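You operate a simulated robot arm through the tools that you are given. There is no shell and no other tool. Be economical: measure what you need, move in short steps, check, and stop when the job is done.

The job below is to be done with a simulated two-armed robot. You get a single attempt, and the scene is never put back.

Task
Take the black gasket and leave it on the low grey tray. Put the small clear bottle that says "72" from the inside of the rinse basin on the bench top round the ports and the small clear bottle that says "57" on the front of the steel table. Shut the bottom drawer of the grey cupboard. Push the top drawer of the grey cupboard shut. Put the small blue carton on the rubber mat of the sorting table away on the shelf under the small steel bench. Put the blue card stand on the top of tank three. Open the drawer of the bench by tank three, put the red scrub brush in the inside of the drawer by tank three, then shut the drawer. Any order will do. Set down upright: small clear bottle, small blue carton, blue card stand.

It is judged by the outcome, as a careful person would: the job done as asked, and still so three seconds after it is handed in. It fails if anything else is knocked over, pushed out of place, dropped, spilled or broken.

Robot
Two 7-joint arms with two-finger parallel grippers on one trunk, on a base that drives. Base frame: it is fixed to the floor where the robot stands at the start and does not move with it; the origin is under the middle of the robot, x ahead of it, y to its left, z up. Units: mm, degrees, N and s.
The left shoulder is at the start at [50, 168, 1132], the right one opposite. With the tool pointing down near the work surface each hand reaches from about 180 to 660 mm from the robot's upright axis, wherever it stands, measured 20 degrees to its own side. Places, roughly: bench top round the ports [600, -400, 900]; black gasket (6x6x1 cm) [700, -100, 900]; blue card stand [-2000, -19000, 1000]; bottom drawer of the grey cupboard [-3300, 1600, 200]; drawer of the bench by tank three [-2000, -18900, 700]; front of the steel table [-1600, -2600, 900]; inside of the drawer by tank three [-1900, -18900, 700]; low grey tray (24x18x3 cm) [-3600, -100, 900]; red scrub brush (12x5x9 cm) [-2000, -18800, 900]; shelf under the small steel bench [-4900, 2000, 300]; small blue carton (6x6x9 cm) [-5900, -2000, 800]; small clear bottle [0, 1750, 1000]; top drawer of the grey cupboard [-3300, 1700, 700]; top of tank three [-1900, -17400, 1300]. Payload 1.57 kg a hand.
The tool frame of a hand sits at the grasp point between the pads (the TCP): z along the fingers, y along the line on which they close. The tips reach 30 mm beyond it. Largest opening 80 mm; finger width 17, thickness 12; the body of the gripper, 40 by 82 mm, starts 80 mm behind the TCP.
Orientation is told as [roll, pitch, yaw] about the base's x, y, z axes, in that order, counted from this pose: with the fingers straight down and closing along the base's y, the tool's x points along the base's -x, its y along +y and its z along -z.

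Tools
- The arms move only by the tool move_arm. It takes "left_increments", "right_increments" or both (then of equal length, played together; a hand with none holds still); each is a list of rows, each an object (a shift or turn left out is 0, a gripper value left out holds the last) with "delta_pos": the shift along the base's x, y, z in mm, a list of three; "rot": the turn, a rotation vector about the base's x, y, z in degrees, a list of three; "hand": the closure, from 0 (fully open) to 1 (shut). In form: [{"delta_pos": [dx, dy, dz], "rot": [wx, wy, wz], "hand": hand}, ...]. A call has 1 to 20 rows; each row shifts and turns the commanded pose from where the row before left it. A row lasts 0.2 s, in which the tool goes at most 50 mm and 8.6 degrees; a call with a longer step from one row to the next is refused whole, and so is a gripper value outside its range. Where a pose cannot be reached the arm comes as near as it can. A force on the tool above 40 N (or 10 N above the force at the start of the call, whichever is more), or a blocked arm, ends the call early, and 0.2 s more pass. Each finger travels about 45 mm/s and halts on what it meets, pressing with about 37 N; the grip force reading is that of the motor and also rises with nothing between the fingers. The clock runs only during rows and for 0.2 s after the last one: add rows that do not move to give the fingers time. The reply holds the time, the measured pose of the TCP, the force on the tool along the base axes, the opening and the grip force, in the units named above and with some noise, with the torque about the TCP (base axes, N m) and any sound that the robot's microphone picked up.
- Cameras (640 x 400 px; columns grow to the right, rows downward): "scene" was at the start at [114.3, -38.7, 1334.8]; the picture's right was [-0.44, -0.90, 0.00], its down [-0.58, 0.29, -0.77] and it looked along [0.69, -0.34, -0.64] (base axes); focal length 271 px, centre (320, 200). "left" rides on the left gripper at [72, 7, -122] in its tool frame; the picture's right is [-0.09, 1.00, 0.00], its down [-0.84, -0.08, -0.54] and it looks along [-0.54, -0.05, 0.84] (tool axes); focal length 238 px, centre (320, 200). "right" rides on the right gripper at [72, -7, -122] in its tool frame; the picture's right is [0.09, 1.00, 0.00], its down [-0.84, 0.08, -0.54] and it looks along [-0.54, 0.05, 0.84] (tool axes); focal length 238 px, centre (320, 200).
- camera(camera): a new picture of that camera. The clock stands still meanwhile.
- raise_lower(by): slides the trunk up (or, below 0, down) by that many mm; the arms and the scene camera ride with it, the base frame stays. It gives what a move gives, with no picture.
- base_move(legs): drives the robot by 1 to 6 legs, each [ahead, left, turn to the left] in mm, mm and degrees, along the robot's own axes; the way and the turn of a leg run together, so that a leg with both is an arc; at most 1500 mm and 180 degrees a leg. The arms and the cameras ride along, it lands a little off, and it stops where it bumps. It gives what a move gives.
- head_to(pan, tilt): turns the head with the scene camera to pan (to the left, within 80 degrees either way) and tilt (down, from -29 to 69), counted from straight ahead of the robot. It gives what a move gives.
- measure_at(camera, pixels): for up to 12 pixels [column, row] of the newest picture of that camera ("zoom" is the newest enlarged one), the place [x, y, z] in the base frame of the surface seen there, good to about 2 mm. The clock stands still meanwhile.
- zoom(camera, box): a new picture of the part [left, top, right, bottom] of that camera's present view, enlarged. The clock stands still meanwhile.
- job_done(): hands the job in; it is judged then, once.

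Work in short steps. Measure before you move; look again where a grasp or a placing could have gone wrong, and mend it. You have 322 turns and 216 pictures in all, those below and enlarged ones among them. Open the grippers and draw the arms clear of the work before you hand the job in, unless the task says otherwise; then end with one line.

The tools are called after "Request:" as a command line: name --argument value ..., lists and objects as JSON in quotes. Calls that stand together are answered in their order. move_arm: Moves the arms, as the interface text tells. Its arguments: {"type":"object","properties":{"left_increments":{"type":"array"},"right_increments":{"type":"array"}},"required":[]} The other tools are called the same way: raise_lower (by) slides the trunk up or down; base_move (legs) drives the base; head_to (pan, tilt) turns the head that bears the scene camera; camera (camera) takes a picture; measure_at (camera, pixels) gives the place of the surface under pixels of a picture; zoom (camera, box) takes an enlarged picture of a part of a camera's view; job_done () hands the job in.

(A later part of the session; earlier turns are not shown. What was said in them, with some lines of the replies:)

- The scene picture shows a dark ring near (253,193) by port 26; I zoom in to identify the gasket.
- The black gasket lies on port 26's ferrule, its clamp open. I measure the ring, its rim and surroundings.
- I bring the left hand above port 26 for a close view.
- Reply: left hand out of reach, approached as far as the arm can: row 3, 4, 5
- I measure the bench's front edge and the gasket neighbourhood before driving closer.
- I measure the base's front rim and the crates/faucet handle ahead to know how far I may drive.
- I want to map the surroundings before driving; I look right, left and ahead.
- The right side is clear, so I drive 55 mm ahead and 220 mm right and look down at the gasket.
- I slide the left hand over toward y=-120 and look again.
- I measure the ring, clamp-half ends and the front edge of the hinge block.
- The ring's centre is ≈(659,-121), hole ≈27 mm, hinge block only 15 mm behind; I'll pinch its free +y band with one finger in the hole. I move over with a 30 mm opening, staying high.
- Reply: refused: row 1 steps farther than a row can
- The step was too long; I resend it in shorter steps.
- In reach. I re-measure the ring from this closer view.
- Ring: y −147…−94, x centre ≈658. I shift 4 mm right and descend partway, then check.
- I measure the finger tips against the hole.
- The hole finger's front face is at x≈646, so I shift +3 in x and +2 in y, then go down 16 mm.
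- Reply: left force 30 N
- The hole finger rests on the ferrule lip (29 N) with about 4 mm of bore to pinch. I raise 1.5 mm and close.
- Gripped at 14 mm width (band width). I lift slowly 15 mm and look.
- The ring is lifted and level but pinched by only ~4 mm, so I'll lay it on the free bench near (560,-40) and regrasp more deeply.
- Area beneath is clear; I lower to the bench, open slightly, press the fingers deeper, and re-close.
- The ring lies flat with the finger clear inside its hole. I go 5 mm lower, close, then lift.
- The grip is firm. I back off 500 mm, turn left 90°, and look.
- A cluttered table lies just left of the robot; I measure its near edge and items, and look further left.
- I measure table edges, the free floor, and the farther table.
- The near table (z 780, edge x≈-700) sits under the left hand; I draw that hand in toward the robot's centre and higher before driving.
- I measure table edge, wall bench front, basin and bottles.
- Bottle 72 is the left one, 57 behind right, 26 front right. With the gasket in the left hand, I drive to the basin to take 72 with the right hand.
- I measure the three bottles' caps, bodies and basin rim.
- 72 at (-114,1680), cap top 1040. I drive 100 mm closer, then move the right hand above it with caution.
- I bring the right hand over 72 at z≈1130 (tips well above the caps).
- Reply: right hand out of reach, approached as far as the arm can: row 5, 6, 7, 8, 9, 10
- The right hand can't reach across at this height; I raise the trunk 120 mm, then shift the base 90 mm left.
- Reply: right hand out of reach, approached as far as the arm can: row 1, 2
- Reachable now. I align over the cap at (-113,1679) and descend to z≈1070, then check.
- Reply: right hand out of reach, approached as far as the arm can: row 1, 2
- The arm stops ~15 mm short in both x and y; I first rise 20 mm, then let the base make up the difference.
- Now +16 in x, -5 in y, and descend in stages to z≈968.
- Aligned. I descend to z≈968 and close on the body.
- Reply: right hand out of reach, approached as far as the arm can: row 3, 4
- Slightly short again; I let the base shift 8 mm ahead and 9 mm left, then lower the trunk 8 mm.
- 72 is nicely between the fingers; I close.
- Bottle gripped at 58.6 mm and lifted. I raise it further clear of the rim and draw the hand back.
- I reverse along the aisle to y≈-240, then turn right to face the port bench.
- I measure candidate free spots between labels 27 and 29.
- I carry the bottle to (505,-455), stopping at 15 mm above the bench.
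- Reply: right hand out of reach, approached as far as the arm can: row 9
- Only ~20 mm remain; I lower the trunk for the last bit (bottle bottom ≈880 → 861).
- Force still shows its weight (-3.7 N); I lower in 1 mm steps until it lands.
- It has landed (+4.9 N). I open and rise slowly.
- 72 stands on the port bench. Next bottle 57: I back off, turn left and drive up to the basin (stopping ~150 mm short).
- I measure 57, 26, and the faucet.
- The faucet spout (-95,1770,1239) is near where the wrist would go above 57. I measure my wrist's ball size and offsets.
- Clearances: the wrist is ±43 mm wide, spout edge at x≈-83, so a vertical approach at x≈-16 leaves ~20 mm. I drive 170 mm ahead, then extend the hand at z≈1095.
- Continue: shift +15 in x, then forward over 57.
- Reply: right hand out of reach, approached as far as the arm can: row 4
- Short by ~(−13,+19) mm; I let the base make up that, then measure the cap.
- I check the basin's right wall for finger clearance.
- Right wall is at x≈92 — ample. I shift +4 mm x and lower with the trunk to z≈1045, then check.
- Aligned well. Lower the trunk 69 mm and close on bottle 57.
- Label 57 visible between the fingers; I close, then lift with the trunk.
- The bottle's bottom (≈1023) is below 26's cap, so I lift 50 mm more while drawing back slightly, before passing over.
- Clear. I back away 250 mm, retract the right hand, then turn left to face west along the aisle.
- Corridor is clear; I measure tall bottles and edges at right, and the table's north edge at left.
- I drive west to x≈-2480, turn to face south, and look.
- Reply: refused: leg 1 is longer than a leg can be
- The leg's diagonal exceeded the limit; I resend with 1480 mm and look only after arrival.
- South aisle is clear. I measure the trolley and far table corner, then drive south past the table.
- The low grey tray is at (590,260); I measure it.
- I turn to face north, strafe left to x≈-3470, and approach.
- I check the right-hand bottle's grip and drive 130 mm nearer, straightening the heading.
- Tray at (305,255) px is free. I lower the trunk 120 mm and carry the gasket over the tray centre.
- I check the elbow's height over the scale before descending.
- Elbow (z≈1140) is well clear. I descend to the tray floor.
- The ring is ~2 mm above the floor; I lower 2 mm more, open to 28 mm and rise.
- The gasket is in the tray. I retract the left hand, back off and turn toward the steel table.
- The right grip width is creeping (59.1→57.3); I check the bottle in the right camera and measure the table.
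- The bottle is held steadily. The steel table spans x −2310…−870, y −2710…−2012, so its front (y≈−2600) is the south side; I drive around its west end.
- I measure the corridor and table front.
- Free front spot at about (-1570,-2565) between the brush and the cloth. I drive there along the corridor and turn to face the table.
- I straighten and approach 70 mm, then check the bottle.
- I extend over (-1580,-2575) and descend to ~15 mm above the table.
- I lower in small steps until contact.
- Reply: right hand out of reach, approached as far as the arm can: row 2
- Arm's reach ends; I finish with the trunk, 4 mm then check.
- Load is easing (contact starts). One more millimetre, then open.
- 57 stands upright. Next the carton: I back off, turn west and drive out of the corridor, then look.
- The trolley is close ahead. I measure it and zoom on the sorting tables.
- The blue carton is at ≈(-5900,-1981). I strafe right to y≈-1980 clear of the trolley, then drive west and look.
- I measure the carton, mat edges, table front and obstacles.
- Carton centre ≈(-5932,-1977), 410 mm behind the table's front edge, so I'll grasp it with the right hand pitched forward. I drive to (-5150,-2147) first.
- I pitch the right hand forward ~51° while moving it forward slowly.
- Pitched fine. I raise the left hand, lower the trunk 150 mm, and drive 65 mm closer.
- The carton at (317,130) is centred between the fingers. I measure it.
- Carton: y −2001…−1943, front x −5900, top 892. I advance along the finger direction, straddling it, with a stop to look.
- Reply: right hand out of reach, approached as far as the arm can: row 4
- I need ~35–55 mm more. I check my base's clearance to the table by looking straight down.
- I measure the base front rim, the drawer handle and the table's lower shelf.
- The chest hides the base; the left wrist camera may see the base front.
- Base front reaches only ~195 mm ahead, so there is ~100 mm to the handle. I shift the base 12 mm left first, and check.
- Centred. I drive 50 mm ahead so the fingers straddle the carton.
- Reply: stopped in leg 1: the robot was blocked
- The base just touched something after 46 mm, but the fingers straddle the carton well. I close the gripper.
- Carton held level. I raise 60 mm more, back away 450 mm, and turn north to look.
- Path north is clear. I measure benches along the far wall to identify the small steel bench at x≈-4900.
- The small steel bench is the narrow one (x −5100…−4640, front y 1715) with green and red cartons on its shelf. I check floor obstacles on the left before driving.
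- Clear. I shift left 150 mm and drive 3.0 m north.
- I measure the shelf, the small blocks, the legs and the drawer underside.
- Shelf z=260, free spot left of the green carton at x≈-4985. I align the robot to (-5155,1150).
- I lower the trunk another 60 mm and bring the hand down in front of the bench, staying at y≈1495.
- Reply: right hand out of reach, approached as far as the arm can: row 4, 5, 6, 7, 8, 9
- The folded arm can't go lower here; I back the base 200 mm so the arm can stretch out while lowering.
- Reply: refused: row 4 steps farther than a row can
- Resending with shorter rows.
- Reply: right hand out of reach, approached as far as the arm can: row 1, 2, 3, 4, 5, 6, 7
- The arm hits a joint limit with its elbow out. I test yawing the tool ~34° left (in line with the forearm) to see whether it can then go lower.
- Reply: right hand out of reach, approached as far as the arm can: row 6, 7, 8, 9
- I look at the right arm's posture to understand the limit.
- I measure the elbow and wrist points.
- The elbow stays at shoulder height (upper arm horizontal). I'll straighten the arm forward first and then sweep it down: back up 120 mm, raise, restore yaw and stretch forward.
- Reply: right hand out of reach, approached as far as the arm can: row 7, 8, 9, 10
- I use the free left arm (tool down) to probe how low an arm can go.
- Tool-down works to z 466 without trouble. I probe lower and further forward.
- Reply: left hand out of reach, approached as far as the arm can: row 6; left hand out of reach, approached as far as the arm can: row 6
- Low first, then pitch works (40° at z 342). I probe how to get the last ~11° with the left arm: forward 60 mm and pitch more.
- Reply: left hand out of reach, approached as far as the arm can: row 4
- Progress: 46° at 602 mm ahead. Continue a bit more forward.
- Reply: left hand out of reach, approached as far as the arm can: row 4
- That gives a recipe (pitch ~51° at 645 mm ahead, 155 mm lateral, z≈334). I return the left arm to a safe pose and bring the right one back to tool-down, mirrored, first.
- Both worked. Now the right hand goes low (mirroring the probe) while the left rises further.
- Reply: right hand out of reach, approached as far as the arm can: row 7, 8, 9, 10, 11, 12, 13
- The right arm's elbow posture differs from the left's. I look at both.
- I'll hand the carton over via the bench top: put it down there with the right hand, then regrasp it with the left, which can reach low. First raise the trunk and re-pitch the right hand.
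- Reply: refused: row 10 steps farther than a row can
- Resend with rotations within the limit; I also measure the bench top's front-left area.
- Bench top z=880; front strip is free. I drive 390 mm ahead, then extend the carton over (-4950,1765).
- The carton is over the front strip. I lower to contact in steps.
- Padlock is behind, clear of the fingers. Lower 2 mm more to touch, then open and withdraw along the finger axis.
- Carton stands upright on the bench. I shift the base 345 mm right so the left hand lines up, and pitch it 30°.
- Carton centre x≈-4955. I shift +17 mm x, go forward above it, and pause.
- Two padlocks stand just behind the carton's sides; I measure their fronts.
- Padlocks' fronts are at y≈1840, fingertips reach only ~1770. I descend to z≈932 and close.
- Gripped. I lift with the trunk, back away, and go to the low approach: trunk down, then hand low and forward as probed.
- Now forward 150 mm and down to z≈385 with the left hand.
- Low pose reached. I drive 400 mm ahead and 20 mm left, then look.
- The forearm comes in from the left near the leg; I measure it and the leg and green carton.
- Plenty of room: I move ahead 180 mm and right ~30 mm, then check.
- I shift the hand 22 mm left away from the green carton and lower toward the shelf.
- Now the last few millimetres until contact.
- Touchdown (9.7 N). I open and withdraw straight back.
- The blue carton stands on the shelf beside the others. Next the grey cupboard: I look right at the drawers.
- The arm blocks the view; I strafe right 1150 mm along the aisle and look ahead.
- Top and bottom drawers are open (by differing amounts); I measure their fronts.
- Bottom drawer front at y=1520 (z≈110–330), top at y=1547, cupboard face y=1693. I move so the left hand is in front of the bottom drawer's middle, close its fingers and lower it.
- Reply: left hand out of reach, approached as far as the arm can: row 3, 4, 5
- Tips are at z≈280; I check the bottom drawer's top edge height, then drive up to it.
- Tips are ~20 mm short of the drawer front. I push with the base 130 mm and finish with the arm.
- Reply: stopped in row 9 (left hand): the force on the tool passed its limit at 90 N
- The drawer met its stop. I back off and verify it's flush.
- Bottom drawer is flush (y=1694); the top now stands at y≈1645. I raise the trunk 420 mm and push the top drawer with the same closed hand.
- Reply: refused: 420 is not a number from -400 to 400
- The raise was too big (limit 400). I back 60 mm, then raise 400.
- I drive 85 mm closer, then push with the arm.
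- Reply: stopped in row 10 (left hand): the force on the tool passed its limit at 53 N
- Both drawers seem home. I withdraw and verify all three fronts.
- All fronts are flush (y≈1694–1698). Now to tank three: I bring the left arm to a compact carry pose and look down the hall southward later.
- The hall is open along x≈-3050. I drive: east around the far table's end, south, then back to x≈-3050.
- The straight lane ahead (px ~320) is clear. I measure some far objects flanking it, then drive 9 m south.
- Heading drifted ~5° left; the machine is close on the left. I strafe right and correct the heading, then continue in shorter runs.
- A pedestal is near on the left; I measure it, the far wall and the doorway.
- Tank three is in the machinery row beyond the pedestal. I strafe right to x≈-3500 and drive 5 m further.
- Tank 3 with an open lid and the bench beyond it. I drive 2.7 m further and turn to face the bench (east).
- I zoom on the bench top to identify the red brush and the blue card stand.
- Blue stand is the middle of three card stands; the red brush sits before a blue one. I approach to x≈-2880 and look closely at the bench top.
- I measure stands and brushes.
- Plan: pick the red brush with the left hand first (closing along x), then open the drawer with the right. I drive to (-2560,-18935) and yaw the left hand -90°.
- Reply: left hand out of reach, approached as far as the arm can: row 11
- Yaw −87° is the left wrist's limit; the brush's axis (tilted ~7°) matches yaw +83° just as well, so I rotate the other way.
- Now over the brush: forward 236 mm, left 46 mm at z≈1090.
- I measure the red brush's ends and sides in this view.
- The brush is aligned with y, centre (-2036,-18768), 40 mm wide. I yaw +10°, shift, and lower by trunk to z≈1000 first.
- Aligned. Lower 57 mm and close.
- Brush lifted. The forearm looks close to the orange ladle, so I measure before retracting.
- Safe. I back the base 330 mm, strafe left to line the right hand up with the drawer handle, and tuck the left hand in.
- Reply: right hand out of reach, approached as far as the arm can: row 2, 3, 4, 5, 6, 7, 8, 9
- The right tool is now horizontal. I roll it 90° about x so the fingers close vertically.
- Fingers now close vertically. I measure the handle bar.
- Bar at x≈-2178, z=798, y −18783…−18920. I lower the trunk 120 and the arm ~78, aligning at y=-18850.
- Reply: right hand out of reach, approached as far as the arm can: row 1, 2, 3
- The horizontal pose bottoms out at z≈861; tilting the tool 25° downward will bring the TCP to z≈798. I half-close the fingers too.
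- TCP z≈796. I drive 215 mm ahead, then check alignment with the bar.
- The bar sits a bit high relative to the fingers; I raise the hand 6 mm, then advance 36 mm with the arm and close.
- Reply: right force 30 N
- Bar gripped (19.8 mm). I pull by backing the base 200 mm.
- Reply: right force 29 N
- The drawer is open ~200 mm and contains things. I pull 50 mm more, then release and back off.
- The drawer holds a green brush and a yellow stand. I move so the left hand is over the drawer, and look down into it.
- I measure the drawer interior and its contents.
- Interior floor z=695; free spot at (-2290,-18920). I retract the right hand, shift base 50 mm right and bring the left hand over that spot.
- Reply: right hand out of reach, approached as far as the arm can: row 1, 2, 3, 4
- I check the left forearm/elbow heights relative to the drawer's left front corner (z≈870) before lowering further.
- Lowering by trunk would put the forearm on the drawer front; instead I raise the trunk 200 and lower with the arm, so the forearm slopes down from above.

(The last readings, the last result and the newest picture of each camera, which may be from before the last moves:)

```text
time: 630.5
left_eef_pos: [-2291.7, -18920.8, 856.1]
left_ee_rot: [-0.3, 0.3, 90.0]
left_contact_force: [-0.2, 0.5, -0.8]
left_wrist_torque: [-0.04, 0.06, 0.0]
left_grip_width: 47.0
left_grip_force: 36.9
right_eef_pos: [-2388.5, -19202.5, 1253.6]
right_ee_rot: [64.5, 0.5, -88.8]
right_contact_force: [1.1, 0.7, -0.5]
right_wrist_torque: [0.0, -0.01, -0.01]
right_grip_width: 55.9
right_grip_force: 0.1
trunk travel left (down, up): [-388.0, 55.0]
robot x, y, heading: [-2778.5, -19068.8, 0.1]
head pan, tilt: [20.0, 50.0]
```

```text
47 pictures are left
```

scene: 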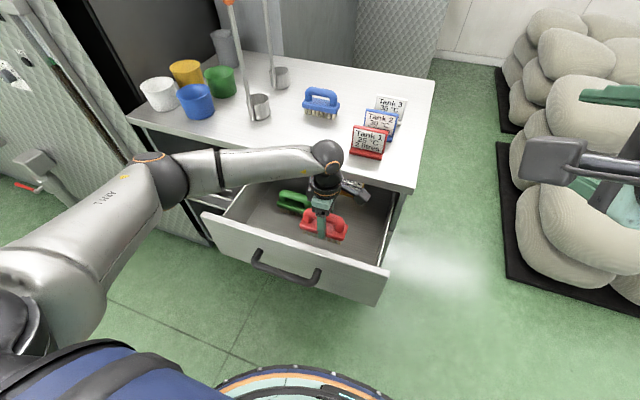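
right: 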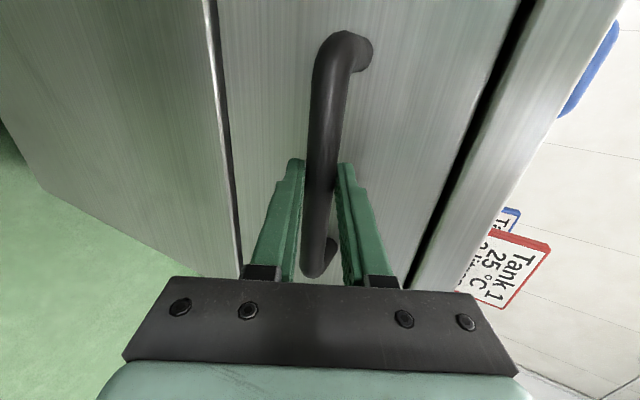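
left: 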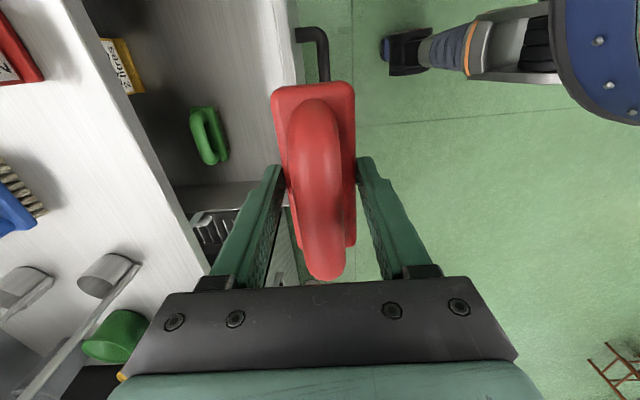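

I measure the forearm again in this posture.

Request:
measure_at --camera "scene" --pixels '[[165, 180], [210, 168], [250, 165], [290, 160], [325, 155], [215, 188], [270, 178]]'

```text
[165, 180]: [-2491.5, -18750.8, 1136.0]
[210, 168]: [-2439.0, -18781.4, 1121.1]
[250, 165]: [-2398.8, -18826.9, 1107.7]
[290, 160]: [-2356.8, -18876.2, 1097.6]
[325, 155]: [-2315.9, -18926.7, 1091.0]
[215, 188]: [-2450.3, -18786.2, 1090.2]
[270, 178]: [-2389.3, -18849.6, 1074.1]
```

Good: the forearm will stay well above the drawer front. I continue down to just above the floor.

Request:
move_arm --left_increments '[{"delta_pos": [0, 0, -35]}, {"delta_pos": [0, 0, -35]}, {"delta_pos": [0, 0, -22]}, {"delta_pos": [0, 0, -6]}, {}]'

Request:
zoom --camera "scene" --box '[190, 130, 410, 310]'

```text
time: 631.6
left_eef_pos: [-2290.9, -18922.5, 760.1]
left_ee_rot: [-0.3, 0.2, 90.2]
left_contact_force: [0.2, -0.3, -1.0]
left_wrist_torque: [-0.02, 0.0, 0.01]
left_grip_width: 47.4
left_grip_force: 36.8
right_eef_pos: [-2387.8, -19203.7, 1253.6]
right_ee_rot: [64.4, 0.5, -88.9]
right_contact_force: [0.3, 0.3, 0.1]
right_wrist_torque: [-0.03, 0.03, -0.03]
right_grip_width: 56.1
right_grip_force: 0.1
trunk travel left (down, up): [-388.0, 55.0]
robot x, y, heading: [-2781.2, -19065.7, 0.4]
head pan, tilt: [20.0, 50.0]
```

```text
2.22 times, centred on (300, 220) of scene
```

zoom: 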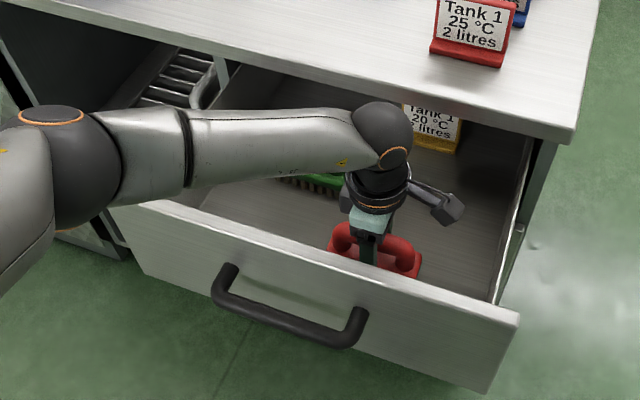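

The brush is ~8 mm above the drawer floor; I lower to contact, open, and rise.

Request:
move_arm --left_increments '[{"delta_pos": [0, 0, -4]}, {"delta_pos": [0, 0, -3]}, {"delta_pos": [0, 0, -1]}, {}]'

Request:
move_arm --left_increments '[{"hand": 0.35}, {"hand": 0.25}, {"hand": 0.15}, {}, {"delta_pos": [0, 0, 15]}, {"delta_pos": [0, 0, 35]}, {"delta_pos": [0, 0, 45]}, {"delta_pos": [0, 0, 45]}, {"delta_pos": [0, 0, 45]}, {"delta_pos": [0, 0, 45]}, {"delta_pos": [0, 0, 45]}, {"delta_pos": [0, 0, 45]}, {}]'

Request:
camera --camera "scene"

```text
time: 632.6
left_eef_pos: [-2289.5, -18922.8, 752.4]
left_ee_rot: [-0.5, 0.4, 90.1]
left_contact_force: [-1.4, 0.7, 15.5]
left_wrist_torque: [0.57, 0.46, 0.05]
left_grip_width: 47.2
left_grip_force: 37.1
right_eef_pos: [-2388.0, -19201.8, 1255.4]
right_ee_rot: [64.6, 0.5, -88.9]
right_contact_force: [-0.5, 0.0, 0.0]
right_wrist_torque: [0.03, 0.0, 0.0]
right_grip_width: 55.8
right_grip_force: 0.1
trunk travel left (down, up): [-388.0, 55.0]
robot x, y, heading: [-2776.8, -19066.8, 0.3]
head pan, tilt: [20.0, 50.0]
```

```text
time: 635.5
left_eef_pos: [-2286.9, -18923.7, 1077.0]
left_ee_rot: [-0.2, 0.4, 90.1]
left_contact_force: [0.5, 0.6, -0.3]
left_wrist_torque: [-0.01, 0.02, 0.01]
left_grip_width: 68.2
left_grip_force: 0.1
right_eef_pos: [-2387.1, -19201.7, 1253.5]
right_ee_rot: [64.4, 0.5, -88.9]
right_contact_force: [-0.1, -0.1, -0.3]
right_wrist_torque: [0.02, 0.02, 0.0]
right_grip_width: 55.9
right_grip_force: 0.1
trunk travel left (down, up): [-388.0, 55.0]
robot x, y, heading: [-2782.2, -19071.3, 0.2]
head pan, tilt: [20.0, 50.0]
```

```text
45 pictures are left
```

scene: 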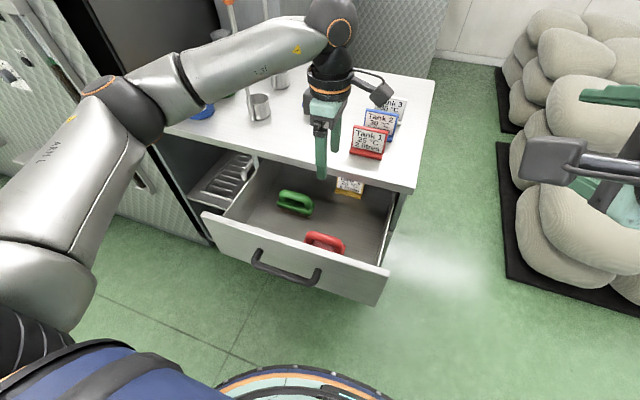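

The red brush lies in the drawer. To shut it I'll push the handle bar with the closed left hand: back 190 mm, shift left 73 mm, close and lower.

Request:
base_move --legs '[[-200, 0, 0], [0, 73, 0]]'

Request:
move_arm --left_increments '[{"delta_pos": [0, 0, -40], "hand": 1.0}, {"delta_pos": [0, 0, -45]}, {"delta_pos": [0, 0, -45]}, {"delta_pos": [0, 0, -45]}, {"delta_pos": [0, 0, -45]}, {"delta_pos": [0, 0, -45]}, {}, {}]'

Request:
camera --camera "scene"

```text
time: 638.0
left_eef_pos: [-2491.8, -18847.7, 1076.7]
left_ee_rot: [-0.2, 0.3, 90.3]
left_contact_force: [0.1, 0.0, 0.2]
left_wrist_torque: [0.0, 0.02, 0.0]
left_grip_width: 68.0
left_grip_force: 0.1
right_eef_pos: [-2590.9, -19127.9, 1255.3]
right_ee_rot: [64.5, 0.4, -88.8]
right_contact_force: [-0.3, 0.6, -0.4]
right_wrist_torque: [-0.04, -0.01, -0.01]
right_grip_width: 56.0
right_grip_force: 0.0
trunk travel left (down, up): [-388.0, 55.0]
robot x, y, heading: [-2981.7, -18997.9, 0.1]
head pan, tilt: [20.0, 50.0]
```

```text
time: 639.8
left_eef_pos: [-2491.0, -18850.0, 808.5]
left_ee_rot: [-0.3, 0.3, 90.2]
left_contact_force: [0.5, -0.6, -0.1]
left_wrist_torque: [-0.04, 0.02, 0.01]
left_grip_width: 0.0
left_grip_force: 21.6
right_eef_pos: [-2590.0, -19128.5, 1254.5]
right_ee_rot: [64.5, 0.6, -88.8]
right_contact_force: [-1.1, 0.8, -0.7]
right_wrist_torque: [-0.01, 0.01, -0.01]
right_grip_width: 56.1
right_grip_force: 0.0
trunk travel left (down, up): [-388.0, 55.0]
robot x, y, heading: [-2983.5, -19000.9, 0.0]
head pan, tilt: [20.0, 50.0]
```

```text
44 pictures are left
```

scene: 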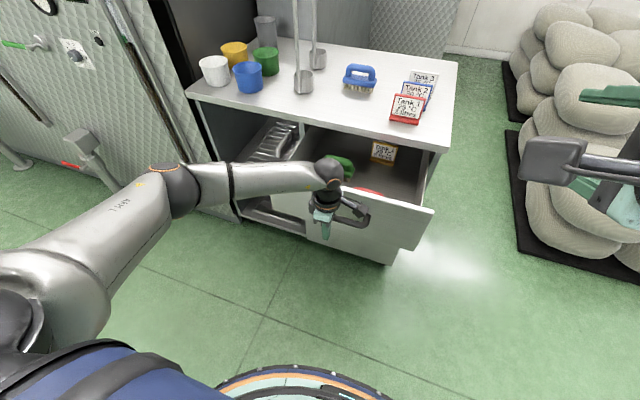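

Fingers are in front of the handle's middle. I push by driving 280 mm, then finish with the arm.

Request:
base_move --legs '[[150, 0, 0], [130, 0, 0]]'

Request:
move_arm --left_increments '[{"delta_pos": [6, 0, 0]}, {"delta_pos": [6, 0, 0]}, {"delta_pos": [6, 0, 0]}, {"delta_pos": [6, 0, 0]}, {"delta_pos": [6, 0, 0]}, {"delta_pos": [6, 0, 0]}, {"delta_pos": [6, 0, 0]}]'

Request:
camera --camera "scene"

```text
time: 642.0
left_eef_pos: [-2211.2, -18847.5, 809.2]
left_ee_rot: [-0.1, 0.3, 90.4]
left_contact_force: [0.5, 0.9, -1.1]
left_wrist_torque: [-0.01, -0.01, -0.02]
left_grip_width: 0.0
left_grip_force: 21.6
right_eef_pos: [-2308.7, -19126.1, 1254.1]
right_ee_rot: [64.5, 0.5, -88.7]
right_contact_force: [-0.3, 0.0, -0.7]
right_wrist_torque: [-0.01, -0.01, 0.0]
right_grip_width: 55.9
right_grip_force: 0.0
trunk travel left (down, up): [-388.0, 55.0]
robot x, y, heading: [-2699.4, -18999.5, 0.3]
head pan, tilt: [20.0, 50.0]
```

```text
time: 643.1
left_eef_pos: [-2197.6, -18847.3, 807.5]
left_ee_rot: [1.4, 0.3, 90.2]
left_contact_force: [-13.2, 1.4, 11.3]
left_wrist_torque: [0.04, 0.12, -0.04]
left_grip_width: 0.0
left_grip_force: 21.6
right_eef_pos: [-2311.5, -19126.0, 1254.2]
right_ee_rot: [64.5, 0.5, -88.5]
right_contact_force: [-0.2, 0.4, 0.5]
right_wrist_torque: [0.01, 0.01, 0.0]
right_grip_width: 55.9
right_grip_force: 0.1
trunk travel left (down, up): [-388.0, 55.0]
robot x, y, heading: [-2704.6, -18998.9, 0.3]
head pan, tilt: [20.0, 50.0]
stopped in row 5 (left hand): the force on the tool passed its limit at 44 N (the readings are from after the stop); the commanded pose is now the measured one
```

```text
43 pictures are left
```

scene: 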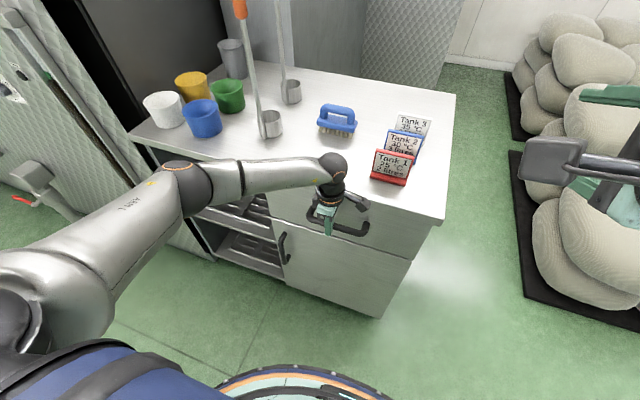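

It met its stop. I back off a little and verify the drawer face.

Request:
move_arm --left_increments '[{"delta_pos": [-30, 0, 0]}, {"delta_pos": [-40, 0, 10]}, {"delta_pos": [-30, 0, 40]}, {"delta_pos": [0, 0, 45]}, {"delta_pos": [0, 0, 45]}, {"delta_pos": [0, 0, 45]}, {"delta_pos": [0, 0, 45]}, {"delta_pos": [0, 0, 45]}, {}]'

Request:
camera --camera "scene"

Request:
measure_at --camera "scene" --pixels '[[400, 235], [390, 255], [340, 270], [340, 225], [400, 240], [355, 245]]'

```text
time: 645.1
left_eef_pos: [-2293.7, -18843.9, 1083.2]
left_ee_rot: [0.9, 0.3, 90.2]
left_contact_force: [-0.1, -0.5, -0.4]
left_wrist_torque: [0.02, 0.03, 0.02]
left_grip_width: 0.0
left_grip_force: 21.0
right_eef_pos: [-2310.2, -19125.6, 1255.5]
right_ee_rot: [64.5, 0.5, -88.6]
right_contact_force: [-0.3, -0.3, 1.2]
right_wrist_torque: [-0.01, -0.02, 0.02]
right_grip_width: 56.1
right_grip_force: 0.1
trunk travel left (down, up): [-388.0, 55.0]
robot x, y, heading: [-2704.0, -18998.7, 0.6]
head pan, tilt: [20.0, 50.0]
```

```text
42 pictures are left
```

scene: 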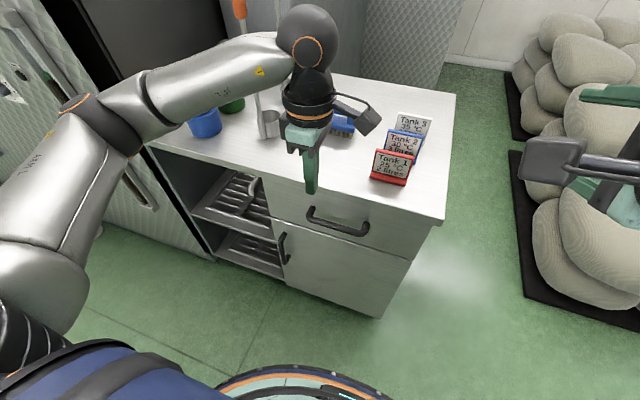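

```text
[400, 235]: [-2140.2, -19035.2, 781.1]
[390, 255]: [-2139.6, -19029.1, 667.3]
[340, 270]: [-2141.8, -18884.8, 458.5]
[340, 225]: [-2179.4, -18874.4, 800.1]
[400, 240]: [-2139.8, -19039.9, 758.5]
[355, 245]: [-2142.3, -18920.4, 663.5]
```

The drawer is shut (face at x=-2140 all over). I fold the right hand back to tool-down and measure the stands and the sacks for clearance.

Request:
move_arm --right_increments '[{"delta_pos": [-15, 0, -5], "rot": [0, 8.2, 0]}, {"delta_pos": [-15, 0, -5], "rot": [0, 8.2, 0]}, {"delta_pos": [-15, 0, -5], "rot": [0, 8.2, 0]}, {"delta_pos": [-15, 0, -5], "rot": [0, 8.2, 0]}, {"delta_pos": [-15, 0, -5], "rot": [0, 8.2, 0]}, {"delta_pos": [-15, 0, -5], "rot": [0, 8.2, 0]}, {"delta_pos": [-15, 0, 0], "rot": [0, 8.2, 0]}, {"delta_pos": [-15, 0, 0], "rot": [0, 7, 0]}, {}]' --left_increments '[{"hand": 0.3}, {}, {}, {}, {}, {}, {}, {}, {}]'

Request:
measure_at --camera "scene" --pixels '[[400, 134], [388, 150], [424, 138], [395, 152], [408, 118], [430, 122], [550, 110], [520, 130], [540, 220], [414, 153]]'

```text
time: 647.1
left_eef_pos: [-2294.5, -18843.9, 1081.6]
left_ee_rot: [1.0, 0.2, 90.2]
left_contact_force: [-0.3, 0.8, -0.2]
left_wrist_torque: [0.01, 0.0, 0.01]
left_grip_width: 56.0
left_grip_force: 0.1
right_eef_pos: [-2430.8, -19126.6, 1224.5]
right_ee_rot: [0.0, 1.6, -89.9]
right_contact_force: [0.3, 0.3, -1.0]
right_wrist_torque: [0.0, 0.0, 0.01]
right_grip_width: 55.8
right_grip_force: 0.1
trunk travel left (down, up): [-388.0, 55.0]
robot x, y, heading: [-2698.5, -18996.1, 0.6]
head pan, tilt: [20.0, 50.0]
```

```text
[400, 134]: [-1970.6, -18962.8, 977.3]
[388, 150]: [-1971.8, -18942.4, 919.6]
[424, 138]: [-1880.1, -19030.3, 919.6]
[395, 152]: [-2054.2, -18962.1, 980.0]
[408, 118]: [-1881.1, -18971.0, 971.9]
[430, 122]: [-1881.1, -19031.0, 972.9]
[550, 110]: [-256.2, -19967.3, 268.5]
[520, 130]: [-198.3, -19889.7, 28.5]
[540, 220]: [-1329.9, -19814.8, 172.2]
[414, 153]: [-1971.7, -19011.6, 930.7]
```

Blue panel at x≈-1971, y centre ≈-18976. I drive to bring the left hand near it.

Request:
base_move --legs '[[0, -150, -0.5], [213, 0, 0]]'

Request:
move_arm --left_increments '[{"delta_pos": [35, 4, 0], "rot": [-1, 0, 0]}, {"delta_pos": [40, 4, 0]}, {"delta_pos": [36, 4, 0]}, {}]'

Request:
camera --camera "left"

```text
time: 650.3
left_eef_pos: [-2076.9, -18994.9, 1082.6]
left_ee_rot: [0.9, 0.2, 89.9]
left_contact_force: [0.7, -0.3, 0.5]
left_wrist_torque: [0.0, 0.06, -0.01]
left_grip_width: 56.0
left_grip_force: 0.0
right_eef_pos: [-2214.3, -19276.6, 1223.8]
right_ee_rot: [0.0, 1.4, -90.0]
right_contact_force: [-0.9, -0.6, 0.0]
right_wrist_torque: [-0.02, 0.05, -0.02]
right_grip_width: 56.1
right_grip_force: 0.1
trunk travel left (down, up): [-388.0, 55.0]
robot x, y, heading: [-2486.2, -19147.3, 0.0]
head pan, tilt: [20.0, 50.0]
```

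```text
time: 651.3
left_eef_pos: [-1967.3, -18983.3, 1081.4]
left_ee_rot: [1.0, 1.2, 90.0]
left_contact_force: [0.5, -0.2, 0.3]
left_wrist_torque: [-0.01, 0.0, 0.03]
left_grip_width: 56.0
left_grip_force: 0.0
right_eef_pos: [-2215.5, -19277.9, 1223.9]
right_ee_rot: [0.1, 1.3, -90.1]
right_contact_force: [0.2, 0.1, -1.1]
right_wrist_torque: [0.03, 0.02, 0.01]
right_grip_width: 55.9
right_grip_force: 0.1
trunk travel left (down, up): [-388.0, 55.0]
robot x, y, heading: [-2486.4, -19141.4, -0.1]
head pan, tilt: [20.0, 50.0]
```

```text
41 pictures are left
```

left: 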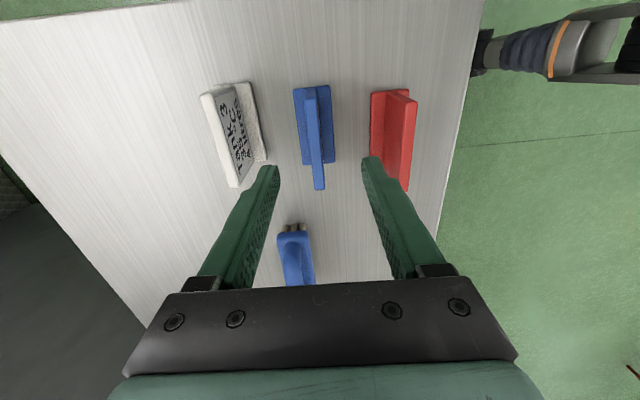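

I measure the blue stand's top edge and base, plus neighbours' edges.

Request:
measure_at --camera "left" --pixels '[[311, 92], [319, 185], [316, 140], [298, 110], [332, 150], [235, 150], [405, 140], [262, 150], [375, 120]]'

```text
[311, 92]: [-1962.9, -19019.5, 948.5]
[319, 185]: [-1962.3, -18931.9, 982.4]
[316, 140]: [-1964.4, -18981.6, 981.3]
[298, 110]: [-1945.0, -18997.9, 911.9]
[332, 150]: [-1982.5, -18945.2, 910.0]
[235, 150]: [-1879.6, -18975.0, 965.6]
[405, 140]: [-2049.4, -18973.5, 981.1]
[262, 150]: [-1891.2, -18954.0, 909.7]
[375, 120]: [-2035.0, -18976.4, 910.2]
```

Panel at x=-1963, y −18931…−19022. I fine-align and lower via trunk to z≈962.

Request:
move_arm --left_increments '[{"delta_pos": [4, 6, 0], "rot": [0, 0, 0]}, {}]'

Request:
raise_lower --by -118

Request:
camera --camera "left"

```text
time: 651.9
left_eef_pos: [-1964.3, -18977.4, 1081.0]
left_ee_rot: [0.9, 1.2, 89.8]
left_contact_force: [0.5, -0.5, -0.4]
left_wrist_torque: [0.0, 0.0, -0.02]
left_grip_width: 56.0
left_grip_force: 0.0
right_eef_pos: [-2214.9, -19277.4, 1224.7]
right_ee_rot: [0.2, 1.4, -90.0]
right_contact_force: [-0.3, -0.2, -0.6]
right_wrist_torque: [0.02, -0.03, -0.01]
right_grip_width: 56.0
right_grip_force: 0.0
trunk travel left (down, up): [-388.0, 55.0]
robot x, y, heading: [-2483.7, -19145.3, 0.1]
head pan, tilt: [20.0, 50.0]
```

```text
time: 653.4
left_eef_pos: [-1964.0, -18976.2, 963.3]
left_ee_rot: [1.0, 1.2, 89.9]
left_contact_force: [-0.1, 0.3, 1.0]
left_wrist_torque: [0.0, 0.03, 0.03]
left_grip_width: 56.0
left_grip_force: 0.1
right_eef_pos: [-2215.3, -19276.1, 1106.4]
right_ee_rot: [0.1, 1.4, -90.1]
right_contact_force: [-0.2, 1.2, 0.4]
right_wrist_torque: [0.02, 0.01, 0.01]
right_grip_width: 55.9
right_grip_force: 0.0
trunk travel left (down, up): [-270.0, 173.0]
robot x, y, heading: [-2489.5, -19146.2, 0.3]
head pan, tilt: [20.0, 50.0]
```

```text
40 pictures are left
```

left: 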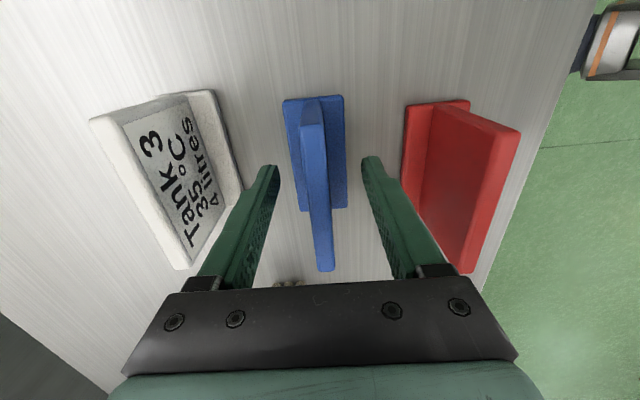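

Well centred. I close on the panel and lift.

Request:
move_arm --left_increments '[{"hand": 0.5}, {"hand": 0.7}, {"hand": 0.9}, {"hand": 1.0}, {}, {}]'

Request:
raise_lower --by 160

Request:
camera --camera "scene"

```text
time: 654.8
left_eef_pos: [-1963.6, -18976.7, 963.6]
left_ee_rot: [1.0, 1.2, 89.9]
left_contact_force: [1.1, -0.8, 0.1]
left_wrist_torque: [-0.01, -0.06, 0.01]
left_grip_width: 11.4
left_grip_force: 28.8
right_eef_pos: [-2214.1, -19278.2, 1105.6]
right_ee_rot: [0.2, 1.4, -90.2]
right_contact_force: [0.2, -0.1, -0.2]
right_wrist_torque: [-0.01, -0.04, 0.0]
right_grip_width: 56.0
right_grip_force: 0.1
trunk travel left (down, up): [-270.0, 173.0]
robot x, y, heading: [-2485.6, -19146.9, 0.0]
head pan, tilt: [20.0, 50.0]
```

```text
time: 656.6
left_eef_pos: [-1963.8, -18976.3, 1122.3]
left_ee_rot: [1.0, 1.3, 89.9]
left_contact_force: [-0.2, 0.3, -1.3]
left_wrist_torque: [0.03, -0.02, 0.0]
left_grip_width: 11.2
left_grip_force: 28.8
right_eef_pos: [-2214.7, -19278.2, 1264.9]
right_ee_rot: [0.0, 1.4, -90.1]
right_contact_force: [-0.2, -0.5, 0.3]
right_wrist_torque: [0.03, 0.02, -0.01]
right_grip_width: 56.1
right_grip_force: 0.1
trunk travel left (down, up): [-430.0, 13.0]
robot x, y, heading: [-2488.1, -19145.6, 0.1]
head pan, tilt: [20.0, 50.0]
```

```text
39 pictures are left
```

scene: 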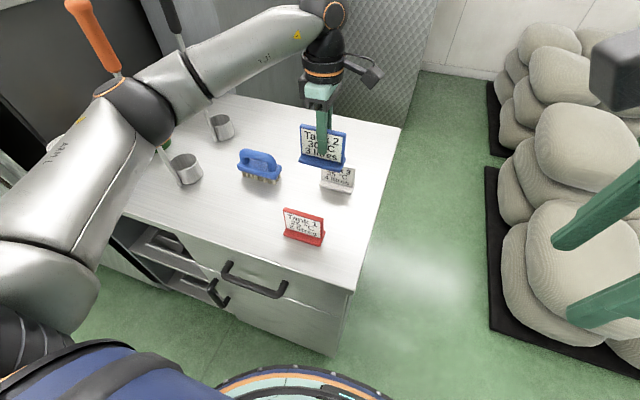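

Stand held. I back off 500 mm, raise the left hand further, and strafe north to tank three.

Request:
base_move --legs '[[-550, 0, 0], [0, 1480, 0]]'

Request:
move_arm --left_increments '[{"delta_pos": [-30, 0, 40]}, {"delta_pos": [-30, 0, 40]}, {"delta_pos": [-30, 0, 40]}, {"delta_pos": [-10, 0, 45]}, {"delta_pos": [0, 0, 45]}, {"delta_pos": [0, 0, 45]}, {}]'

Request:
head_to --pan 5 --tilt 15

Request:
camera --camera "scene"

```text
time: 672.4
left_eef_pos: [-2578.4, -17477.6, 1123.1]
left_ee_rot: [1.0, 1.3, 93.4]
left_contact_force: [-0.2, 0.4, -0.8]
left_wrist_torque: [-0.02, -0.05, 0.04]
left_grip_width: 11.2
left_grip_force: 28.3
right_eef_pos: [-2811.3, -17793.3, 1266.0]
right_ee_rot: [0.1, 1.4, -86.6]
right_contact_force: [-0.5, 0.0, -1.0]
right_wrist_torque: [0.01, 0.0, 0.02]
right_grip_width: 56.3
right_grip_force: 0.0
trunk travel left (down, up): [-430.0, 13.0]
robot x, y, heading: [-3095.4, -17678.1, 3.5]
head pan, tilt: [20.0, 50.0]
```

```text
time: 674.0
left_eef_pos: [-2676.1, -17472.7, 1376.0]
left_ee_rot: [1.1, 1.3, 93.3]
left_contact_force: [0.5, -0.4, -1.5]
left_wrist_torque: [0.0, 0.02, 0.03]
left_grip_width: 11.5
left_grip_force: 28.5
right_eef_pos: [-2811.4, -17792.5, 1265.5]
right_ee_rot: [0.1, 1.4, -86.6]
right_contact_force: [-0.1, 0.5, -0.6]
right_wrist_torque: [-0.02, 0.02, 0.0]
right_grip_width: 56.1
right_grip_force: 0.0
trunk travel left (down, up): [-430.0, 13.0]
robot x, y, heading: [-3087.8, -17674.9, 3.7]
head pan, tilt: [20.0, 50.0]
```

```text
time: 675.0
left_eef_pos: [-2676.9, -17473.1, 1376.3]
left_ee_rot: [1.0, 1.3, 93.5]
left_contact_force: [0.7, 0.1, -1.1]
left_wrist_torque: [0.01, -0.02, 0.0]
left_grip_width: 11.5
left_grip_force: 29.0
right_eef_pos: [-2811.3, -17793.7, 1266.9]
right_ee_rot: [0.1, 1.2, -86.6]
right_contact_force: [-0.5, 0.7, 1.0]
right_wrist_torque: [0.0, -0.05, 0.03]
right_grip_width: 55.9
right_grip_force: 0.1
trunk travel left (down, up): [-430.0, 13.0]
robot x, y, heading: [-3091.2, -17674.9, 3.3]
head pan, tilt: [5.0, 15.0]
```

```text
38 pictures are left
```

scene: 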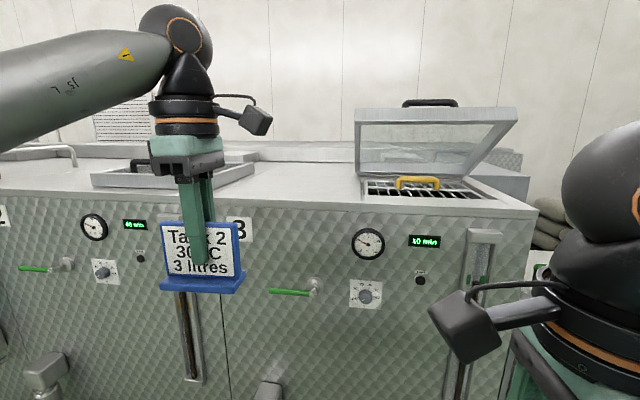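

I measure tank three's top: the seam with tank two, the front edge, hatch, and free area.

Request:
measure_at --camera "scene" --pixels '[[300, 185], [330, 180], [300, 198], [270, 170], [255, 185], [240, 225], [250, 170], [365, 193], [350, 175], [340, 165], [228, 300], [500, 205]]'

Request:
zoom --camera "scene" --box '[220, 120, 420, 240]'

```text
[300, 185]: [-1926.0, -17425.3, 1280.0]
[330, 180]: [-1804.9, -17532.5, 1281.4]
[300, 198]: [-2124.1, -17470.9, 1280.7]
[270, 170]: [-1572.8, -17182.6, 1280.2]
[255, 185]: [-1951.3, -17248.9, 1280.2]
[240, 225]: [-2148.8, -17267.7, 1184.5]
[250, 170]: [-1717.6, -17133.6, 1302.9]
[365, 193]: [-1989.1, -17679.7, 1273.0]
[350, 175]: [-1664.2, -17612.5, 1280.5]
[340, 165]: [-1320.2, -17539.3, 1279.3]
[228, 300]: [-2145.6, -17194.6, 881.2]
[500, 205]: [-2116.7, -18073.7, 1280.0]
```

```text
3.20 times, centred on (320, 180) of scene
```

zoom: 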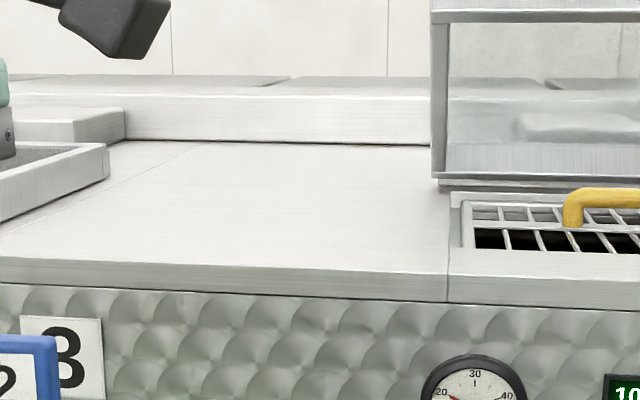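

Free flat area on tank three: z=1280, y −17200…−17600. I measure the front fittings to know how near I may come.

Request:
measure_at --camera "scene" --pixels '[[268, 390], [315, 287], [280, 292], [365, 290], [480, 250], [190, 340], [48, 375], [65, 265]]'

Request:
base_move --legs '[[0, 60, -3.4], [440, 0, 0]]'

Request:
head_to --pan 15 --tilt 35

Request:
camera --camera "scene"

```text
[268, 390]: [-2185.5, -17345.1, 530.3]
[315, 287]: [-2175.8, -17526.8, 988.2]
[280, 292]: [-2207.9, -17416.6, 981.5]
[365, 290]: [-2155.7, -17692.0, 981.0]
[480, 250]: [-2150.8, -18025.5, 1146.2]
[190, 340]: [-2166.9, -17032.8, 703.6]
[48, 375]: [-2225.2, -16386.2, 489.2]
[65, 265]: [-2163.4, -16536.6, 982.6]
```

```text
time: 678.5
left_eef_pos: [-2225.5, -17436.2, 1377.4]
left_ee_rot: [1.0, 1.2, 90.4]
left_contact_force: [-0.3, -0.3, -1.0]
left_wrist_torque: [-0.01, 0.01, -0.03]
left_grip_width: 11.3
left_grip_force: 28.2
right_eef_pos: [-2375.3, -17746.2, 1267.5]
right_ee_rot: [0.0, 1.4, -89.8]
right_contact_force: [-0.1, -0.1, -0.2]
right_wrist_torque: [0.03, 0.03, 0.0]
right_grip_width: 56.0
right_grip_force: 0.1
trunk travel left (down, up): [-430.0, 13.0]
robot x, y, heading: [-2647.1, -17616.0, 0.3]
head pan, tilt: [5.0, 15.0]
```

```text
time: 679.4
left_eef_pos: [-2225.2, -17436.6, 1376.4]
left_ee_rot: [1.0, 1.2, 90.3]
left_contact_force: [0.2, -0.2, -0.7]
left_wrist_torque: [0.01, -0.02, 0.03]
left_grip_width: 11.4
left_grip_force: 28.2
right_eef_pos: [-2376.4, -17747.8, 1266.4]
right_ee_rot: [0.1, 1.3, -89.7]
right_contact_force: [0.9, 0.3, -0.5]
right_wrist_torque: [0.01, -0.03, -0.01]
right_grip_width: 56.1
right_grip_force: 0.1
trunk travel left (down, up): [-430.0, 13.0]
robot x, y, heading: [-2649.6, -17617.4, 0.8]
head pan, tilt: [15.0, 35.0]
```

```text
36 pictures are left
```

scene: 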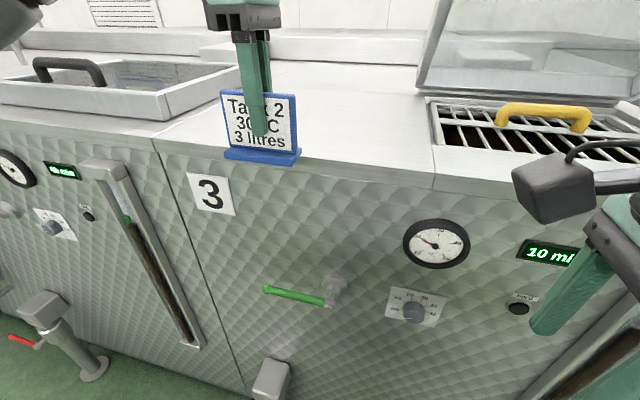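

I drive 110 mm closer (tucking the right hand back), then extend the stand over (-2050,-17436).

Request:
move_arm --right_increments '[{"delta_pos": [-40, 0, 0]}, {"delta_pos": [-40, 0, 0]}, {}]'

Request:
base_move --legs '[[110, 0, -0.4]]'

Request:
move_arm --left_increments '[{"delta_pos": [25, 0, 0]}, {"delta_pos": [25, 0, 0]}, {"delta_pos": [20, 0, 0]}, {}]'

Request:
camera --camera "scene"

```text
time: 680.2
left_eef_pos: [-2224.6, -17436.0, 1375.5]
left_ee_rot: [0.9, 1.2, 90.4]
left_contact_force: [-0.2, -0.6, -1.4]
left_wrist_torque: [-0.02, 0.0, 0.03]
left_grip_width: 11.4
left_grip_force: 28.7
right_eef_pos: [-2455.7, -17749.6, 1265.2]
right_ee_rot: [0.1, 1.4, -89.7]
right_contact_force: [-0.2, -0.1, 0.4]
right_wrist_torque: [-0.02, 0.0, -0.02]
right_grip_width: 56.1
right_grip_force: 0.1
trunk travel left (down, up): [-430.0, 13.0]
robot x, y, heading: [-2644.1, -17616.4, 0.5]
head pan, tilt: [15.0, 35.0]
```

```text
time: 681.3
left_eef_pos: [-2117.1, -17440.2, 1376.5]
left_ee_rot: [1.0, 1.2, 89.7]
left_contact_force: [-0.1, 0.5, -1.4]
left_wrist_torque: [-0.01, 0.0, -0.02]
left_grip_width: 11.4
left_grip_force: 28.9
right_eef_pos: [-2350.1, -17750.4, 1264.9]
right_ee_rot: [0.2, 1.5, -90.4]
right_contact_force: [-0.6, -0.2, -0.4]
right_wrist_torque: [0.0, 0.04, -0.01]
right_grip_width: 56.0
right_grip_force: 0.0
trunk travel left (down, up): [-430.0, 13.0]
robot x, y, heading: [-2541.5, -17613.5, 0.0]
head pan, tilt: [15.0, 35.0]
```

```text
time: 682.3
left_eef_pos: [-2046.6, -17440.1, 1376.8]
left_ee_rot: [0.9, 1.2, 89.7]
left_contact_force: [0.1, -0.9, -0.9]
left_wrist_torque: [0.01, 0.0, -0.01]
left_grip_width: 11.3
left_grip_force: 28.9
right_eef_pos: [-2350.4, -17750.8, 1266.2]
right_ee_rot: [0.1, 1.4, -90.3]
right_contact_force: [-0.3, 1.5, -0.5]
right_wrist_torque: [0.0, 0.06, -0.02]
right_grip_width: 56.1
right_grip_force: 0.1
trunk travel left (down, up): [-430.0, 13.0]
robot x, y, heading: [-2542.5, -17614.8, -0.1]
head pan, tilt: [15.0, 35.0]
```

```text
35 pictures are left
```

scene: 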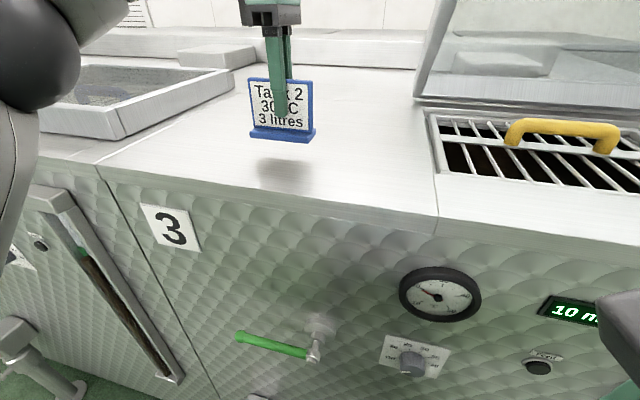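

I go 40 mm further in, then lower in steps to contact.

Request:
move_arm --left_increments '[{"delta_pos": [25, 5, 0]}, {"delta_pos": [20, 5, 0]}, {"delta_pos": [0, 0, -15]}, {"delta_pos": [0, 0, -10]}, {"delta_pos": [0, 0, -4]}, {}]'

Request:
zoom --camera "scene" --box '[200, 40, 380, 200]'

```text
time: 683.7
left_eef_pos: [-2017.6, -17433.2, 1345.6]
left_ee_rot: [0.6, 1.2, 89.8]
left_contact_force: [2.8, 0.5, 11.3]
left_wrist_torque: [0.39, -0.43, -0.04]
left_grip_width: 11.5
left_grip_force: 29.0
left hand out of reach, approached as far as the arm can: row 2
right_eef_pos: [-2351.6, -17750.9, 1265.5]
right_ee_rot: [0.1, 1.5, -90.3]
right_contact_force: [-0.5, 1.3, -0.2]
right_wrist_torque: [-0.06, -0.01, 0.01]
right_grip_width: 55.9
right_grip_force: 0.1
trunk travel left (down, up): [-430.0, 13.0]
robot x, y, heading: [-2542.2, -17615.5, 0.0]
head pan, tilt: [15.0, 35.0]
```

```text
2.50 times, centred on (290, 120) of scene
```

zoom: 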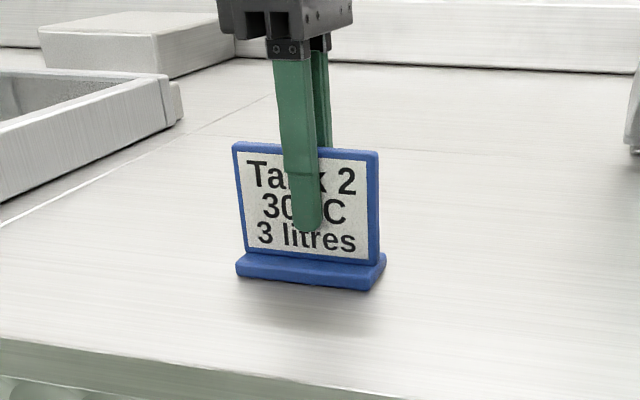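

Contact (11 N). I open gently and rise.

Request:
move_arm --left_increments '[{"hand": 0.85}, {"hand": 0.7}, {"hand": 0.5}, {"hand": 0.35}, {}, {}, {"delta_pos": [0, 0, 20]}, {"delta_pos": [0, 0, 40]}, {"delta_pos": [0, 0, 40]}, {"delta_pos": [-10, 0, 30]}, {}]'

Request:
camera --camera "scene"

```text
time: 686.1
left_eef_pos: [-2065.4, -17425.6, 1417.4]
left_ee_rot: [0.9, 1.2, 89.8]
left_contact_force: [0.1, -0.2, 0.7]
left_wrist_torque: [-0.03, 0.0, 0.02]
left_grip_width: 51.8
left_grip_force: 0.1
left hand out of reach, approached as far as the arm can: row 8, 9, 10
right_eef_pos: [-2349.8, -17751.2, 1264.3]
right_ee_rot: [0.1, 1.3, -90.4]
right_contact_force: [0.1, 0.0, -0.2]
right_wrist_torque: [-0.04, 0.01, 0.01]
right_grip_width: 55.9
right_grip_force: 0.1
trunk travel left (down, up): [-430.0, 13.0]
robot x, y, heading: [-2540.9, -17615.6, -0.1]
head pan, tilt: [15.0, 35.0]
```

```text
33 pictures are left
```

scene: 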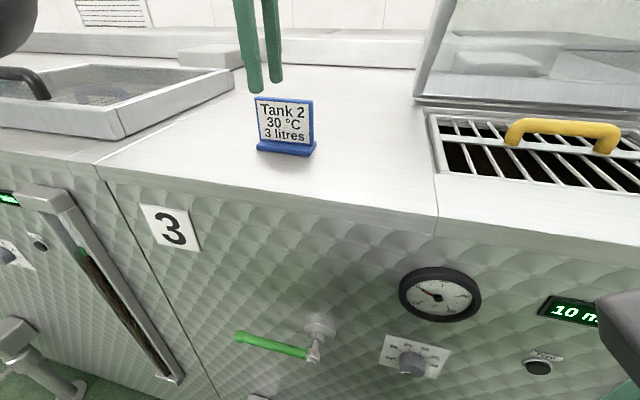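

The stand stands upright. I measure its place, then back away and draw the arms clear.

Request:
measure_at --camera "scene" --pixels '[[285, 125], [285, 104], [262, 150], [312, 155], [285, 180]]'

Request:
base_move --legs '[[-400, 0, 0]]'

Request:
zoom --camera "scene" --box '[200, 40, 440, 220]'

```text
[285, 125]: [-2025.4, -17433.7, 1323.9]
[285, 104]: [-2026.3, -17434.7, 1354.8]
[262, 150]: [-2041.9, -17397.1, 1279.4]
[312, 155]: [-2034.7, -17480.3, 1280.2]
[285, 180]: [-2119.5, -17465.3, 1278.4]
```

```text
time: 688.6
left_eef_pos: [-2460.0, -17425.0, 1416.9]
left_ee_rot: [0.8, 1.1, 90.0]
left_contact_force: [-0.4, 0.4, 0.0]
left_wrist_torque: [-0.02, 0.0, 0.02]
left_grip_width: 52.0
left_grip_force: 0.0
right_eef_pos: [-2742.8, -17751.4, 1264.6]
right_ee_rot: [0.1, 1.5, -90.2]
right_contact_force: [-0.1, 0.0, 0.4]
right_wrist_torque: [0.0, 0.0, 0.0]
right_grip_width: 56.0
right_grip_force: 0.1
trunk travel left (down, up): [-430.0, 13.0]
robot x, y, heading: [-2935.8, -17615.5, -0.0]
head pan, tilt: [15.0, 35.0]
```

```text
2.22 times, centred on (320, 130) of scene
```

zoom: 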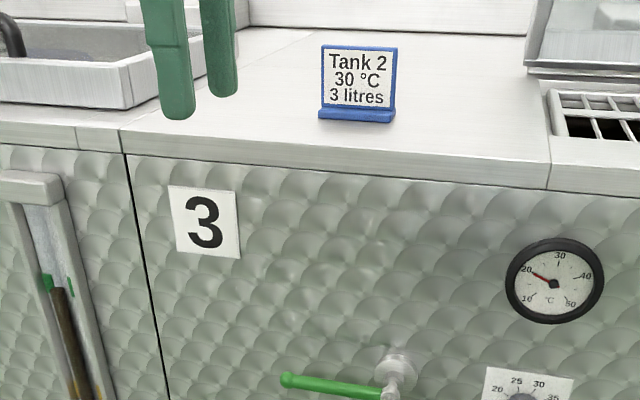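

All tasks are complete; I open both grippers fully with the arms clear.

Request:
move_arm --left_increments '[{"hand": 0}, {}, {}]' --right_increments '[{"hand": 0}, {}, {}]'

Request:
job_done

```text
time: 689.4
left_eef_pos: [-2459.4, -17424.2, 1417.9]
left_ee_rot: [0.9, 1.2, 89.9]
left_contact_force: [0.4, -0.5, 0.2]
left_wrist_torque: [0.01, -0.01, 0.02]
left_grip_width: 80.0
left_grip_force: 0.0
right_eef_pos: [-2743.2, -17750.1, 1264.9]
right_ee_rot: [0.1, 1.4, -90.3]
right_contact_force: [-0.8, -0.1, -0.2]
right_wrist_torque: [-0.02, -0.01, -0.01]
right_grip_width: 80.2
right_grip_force: 0.1
trunk travel left (down, up): [-430.0, 13.0]
robot x, y, heading: [-2935.6, -17613.0, -0.1]
head pan, tilt: [15.0, 35.0]
```

```text
The job is handed in.
```

All the tasks are done and the job is handed in; the base bumped something once at the sorting table, and I saw nothing displaced afterwards.
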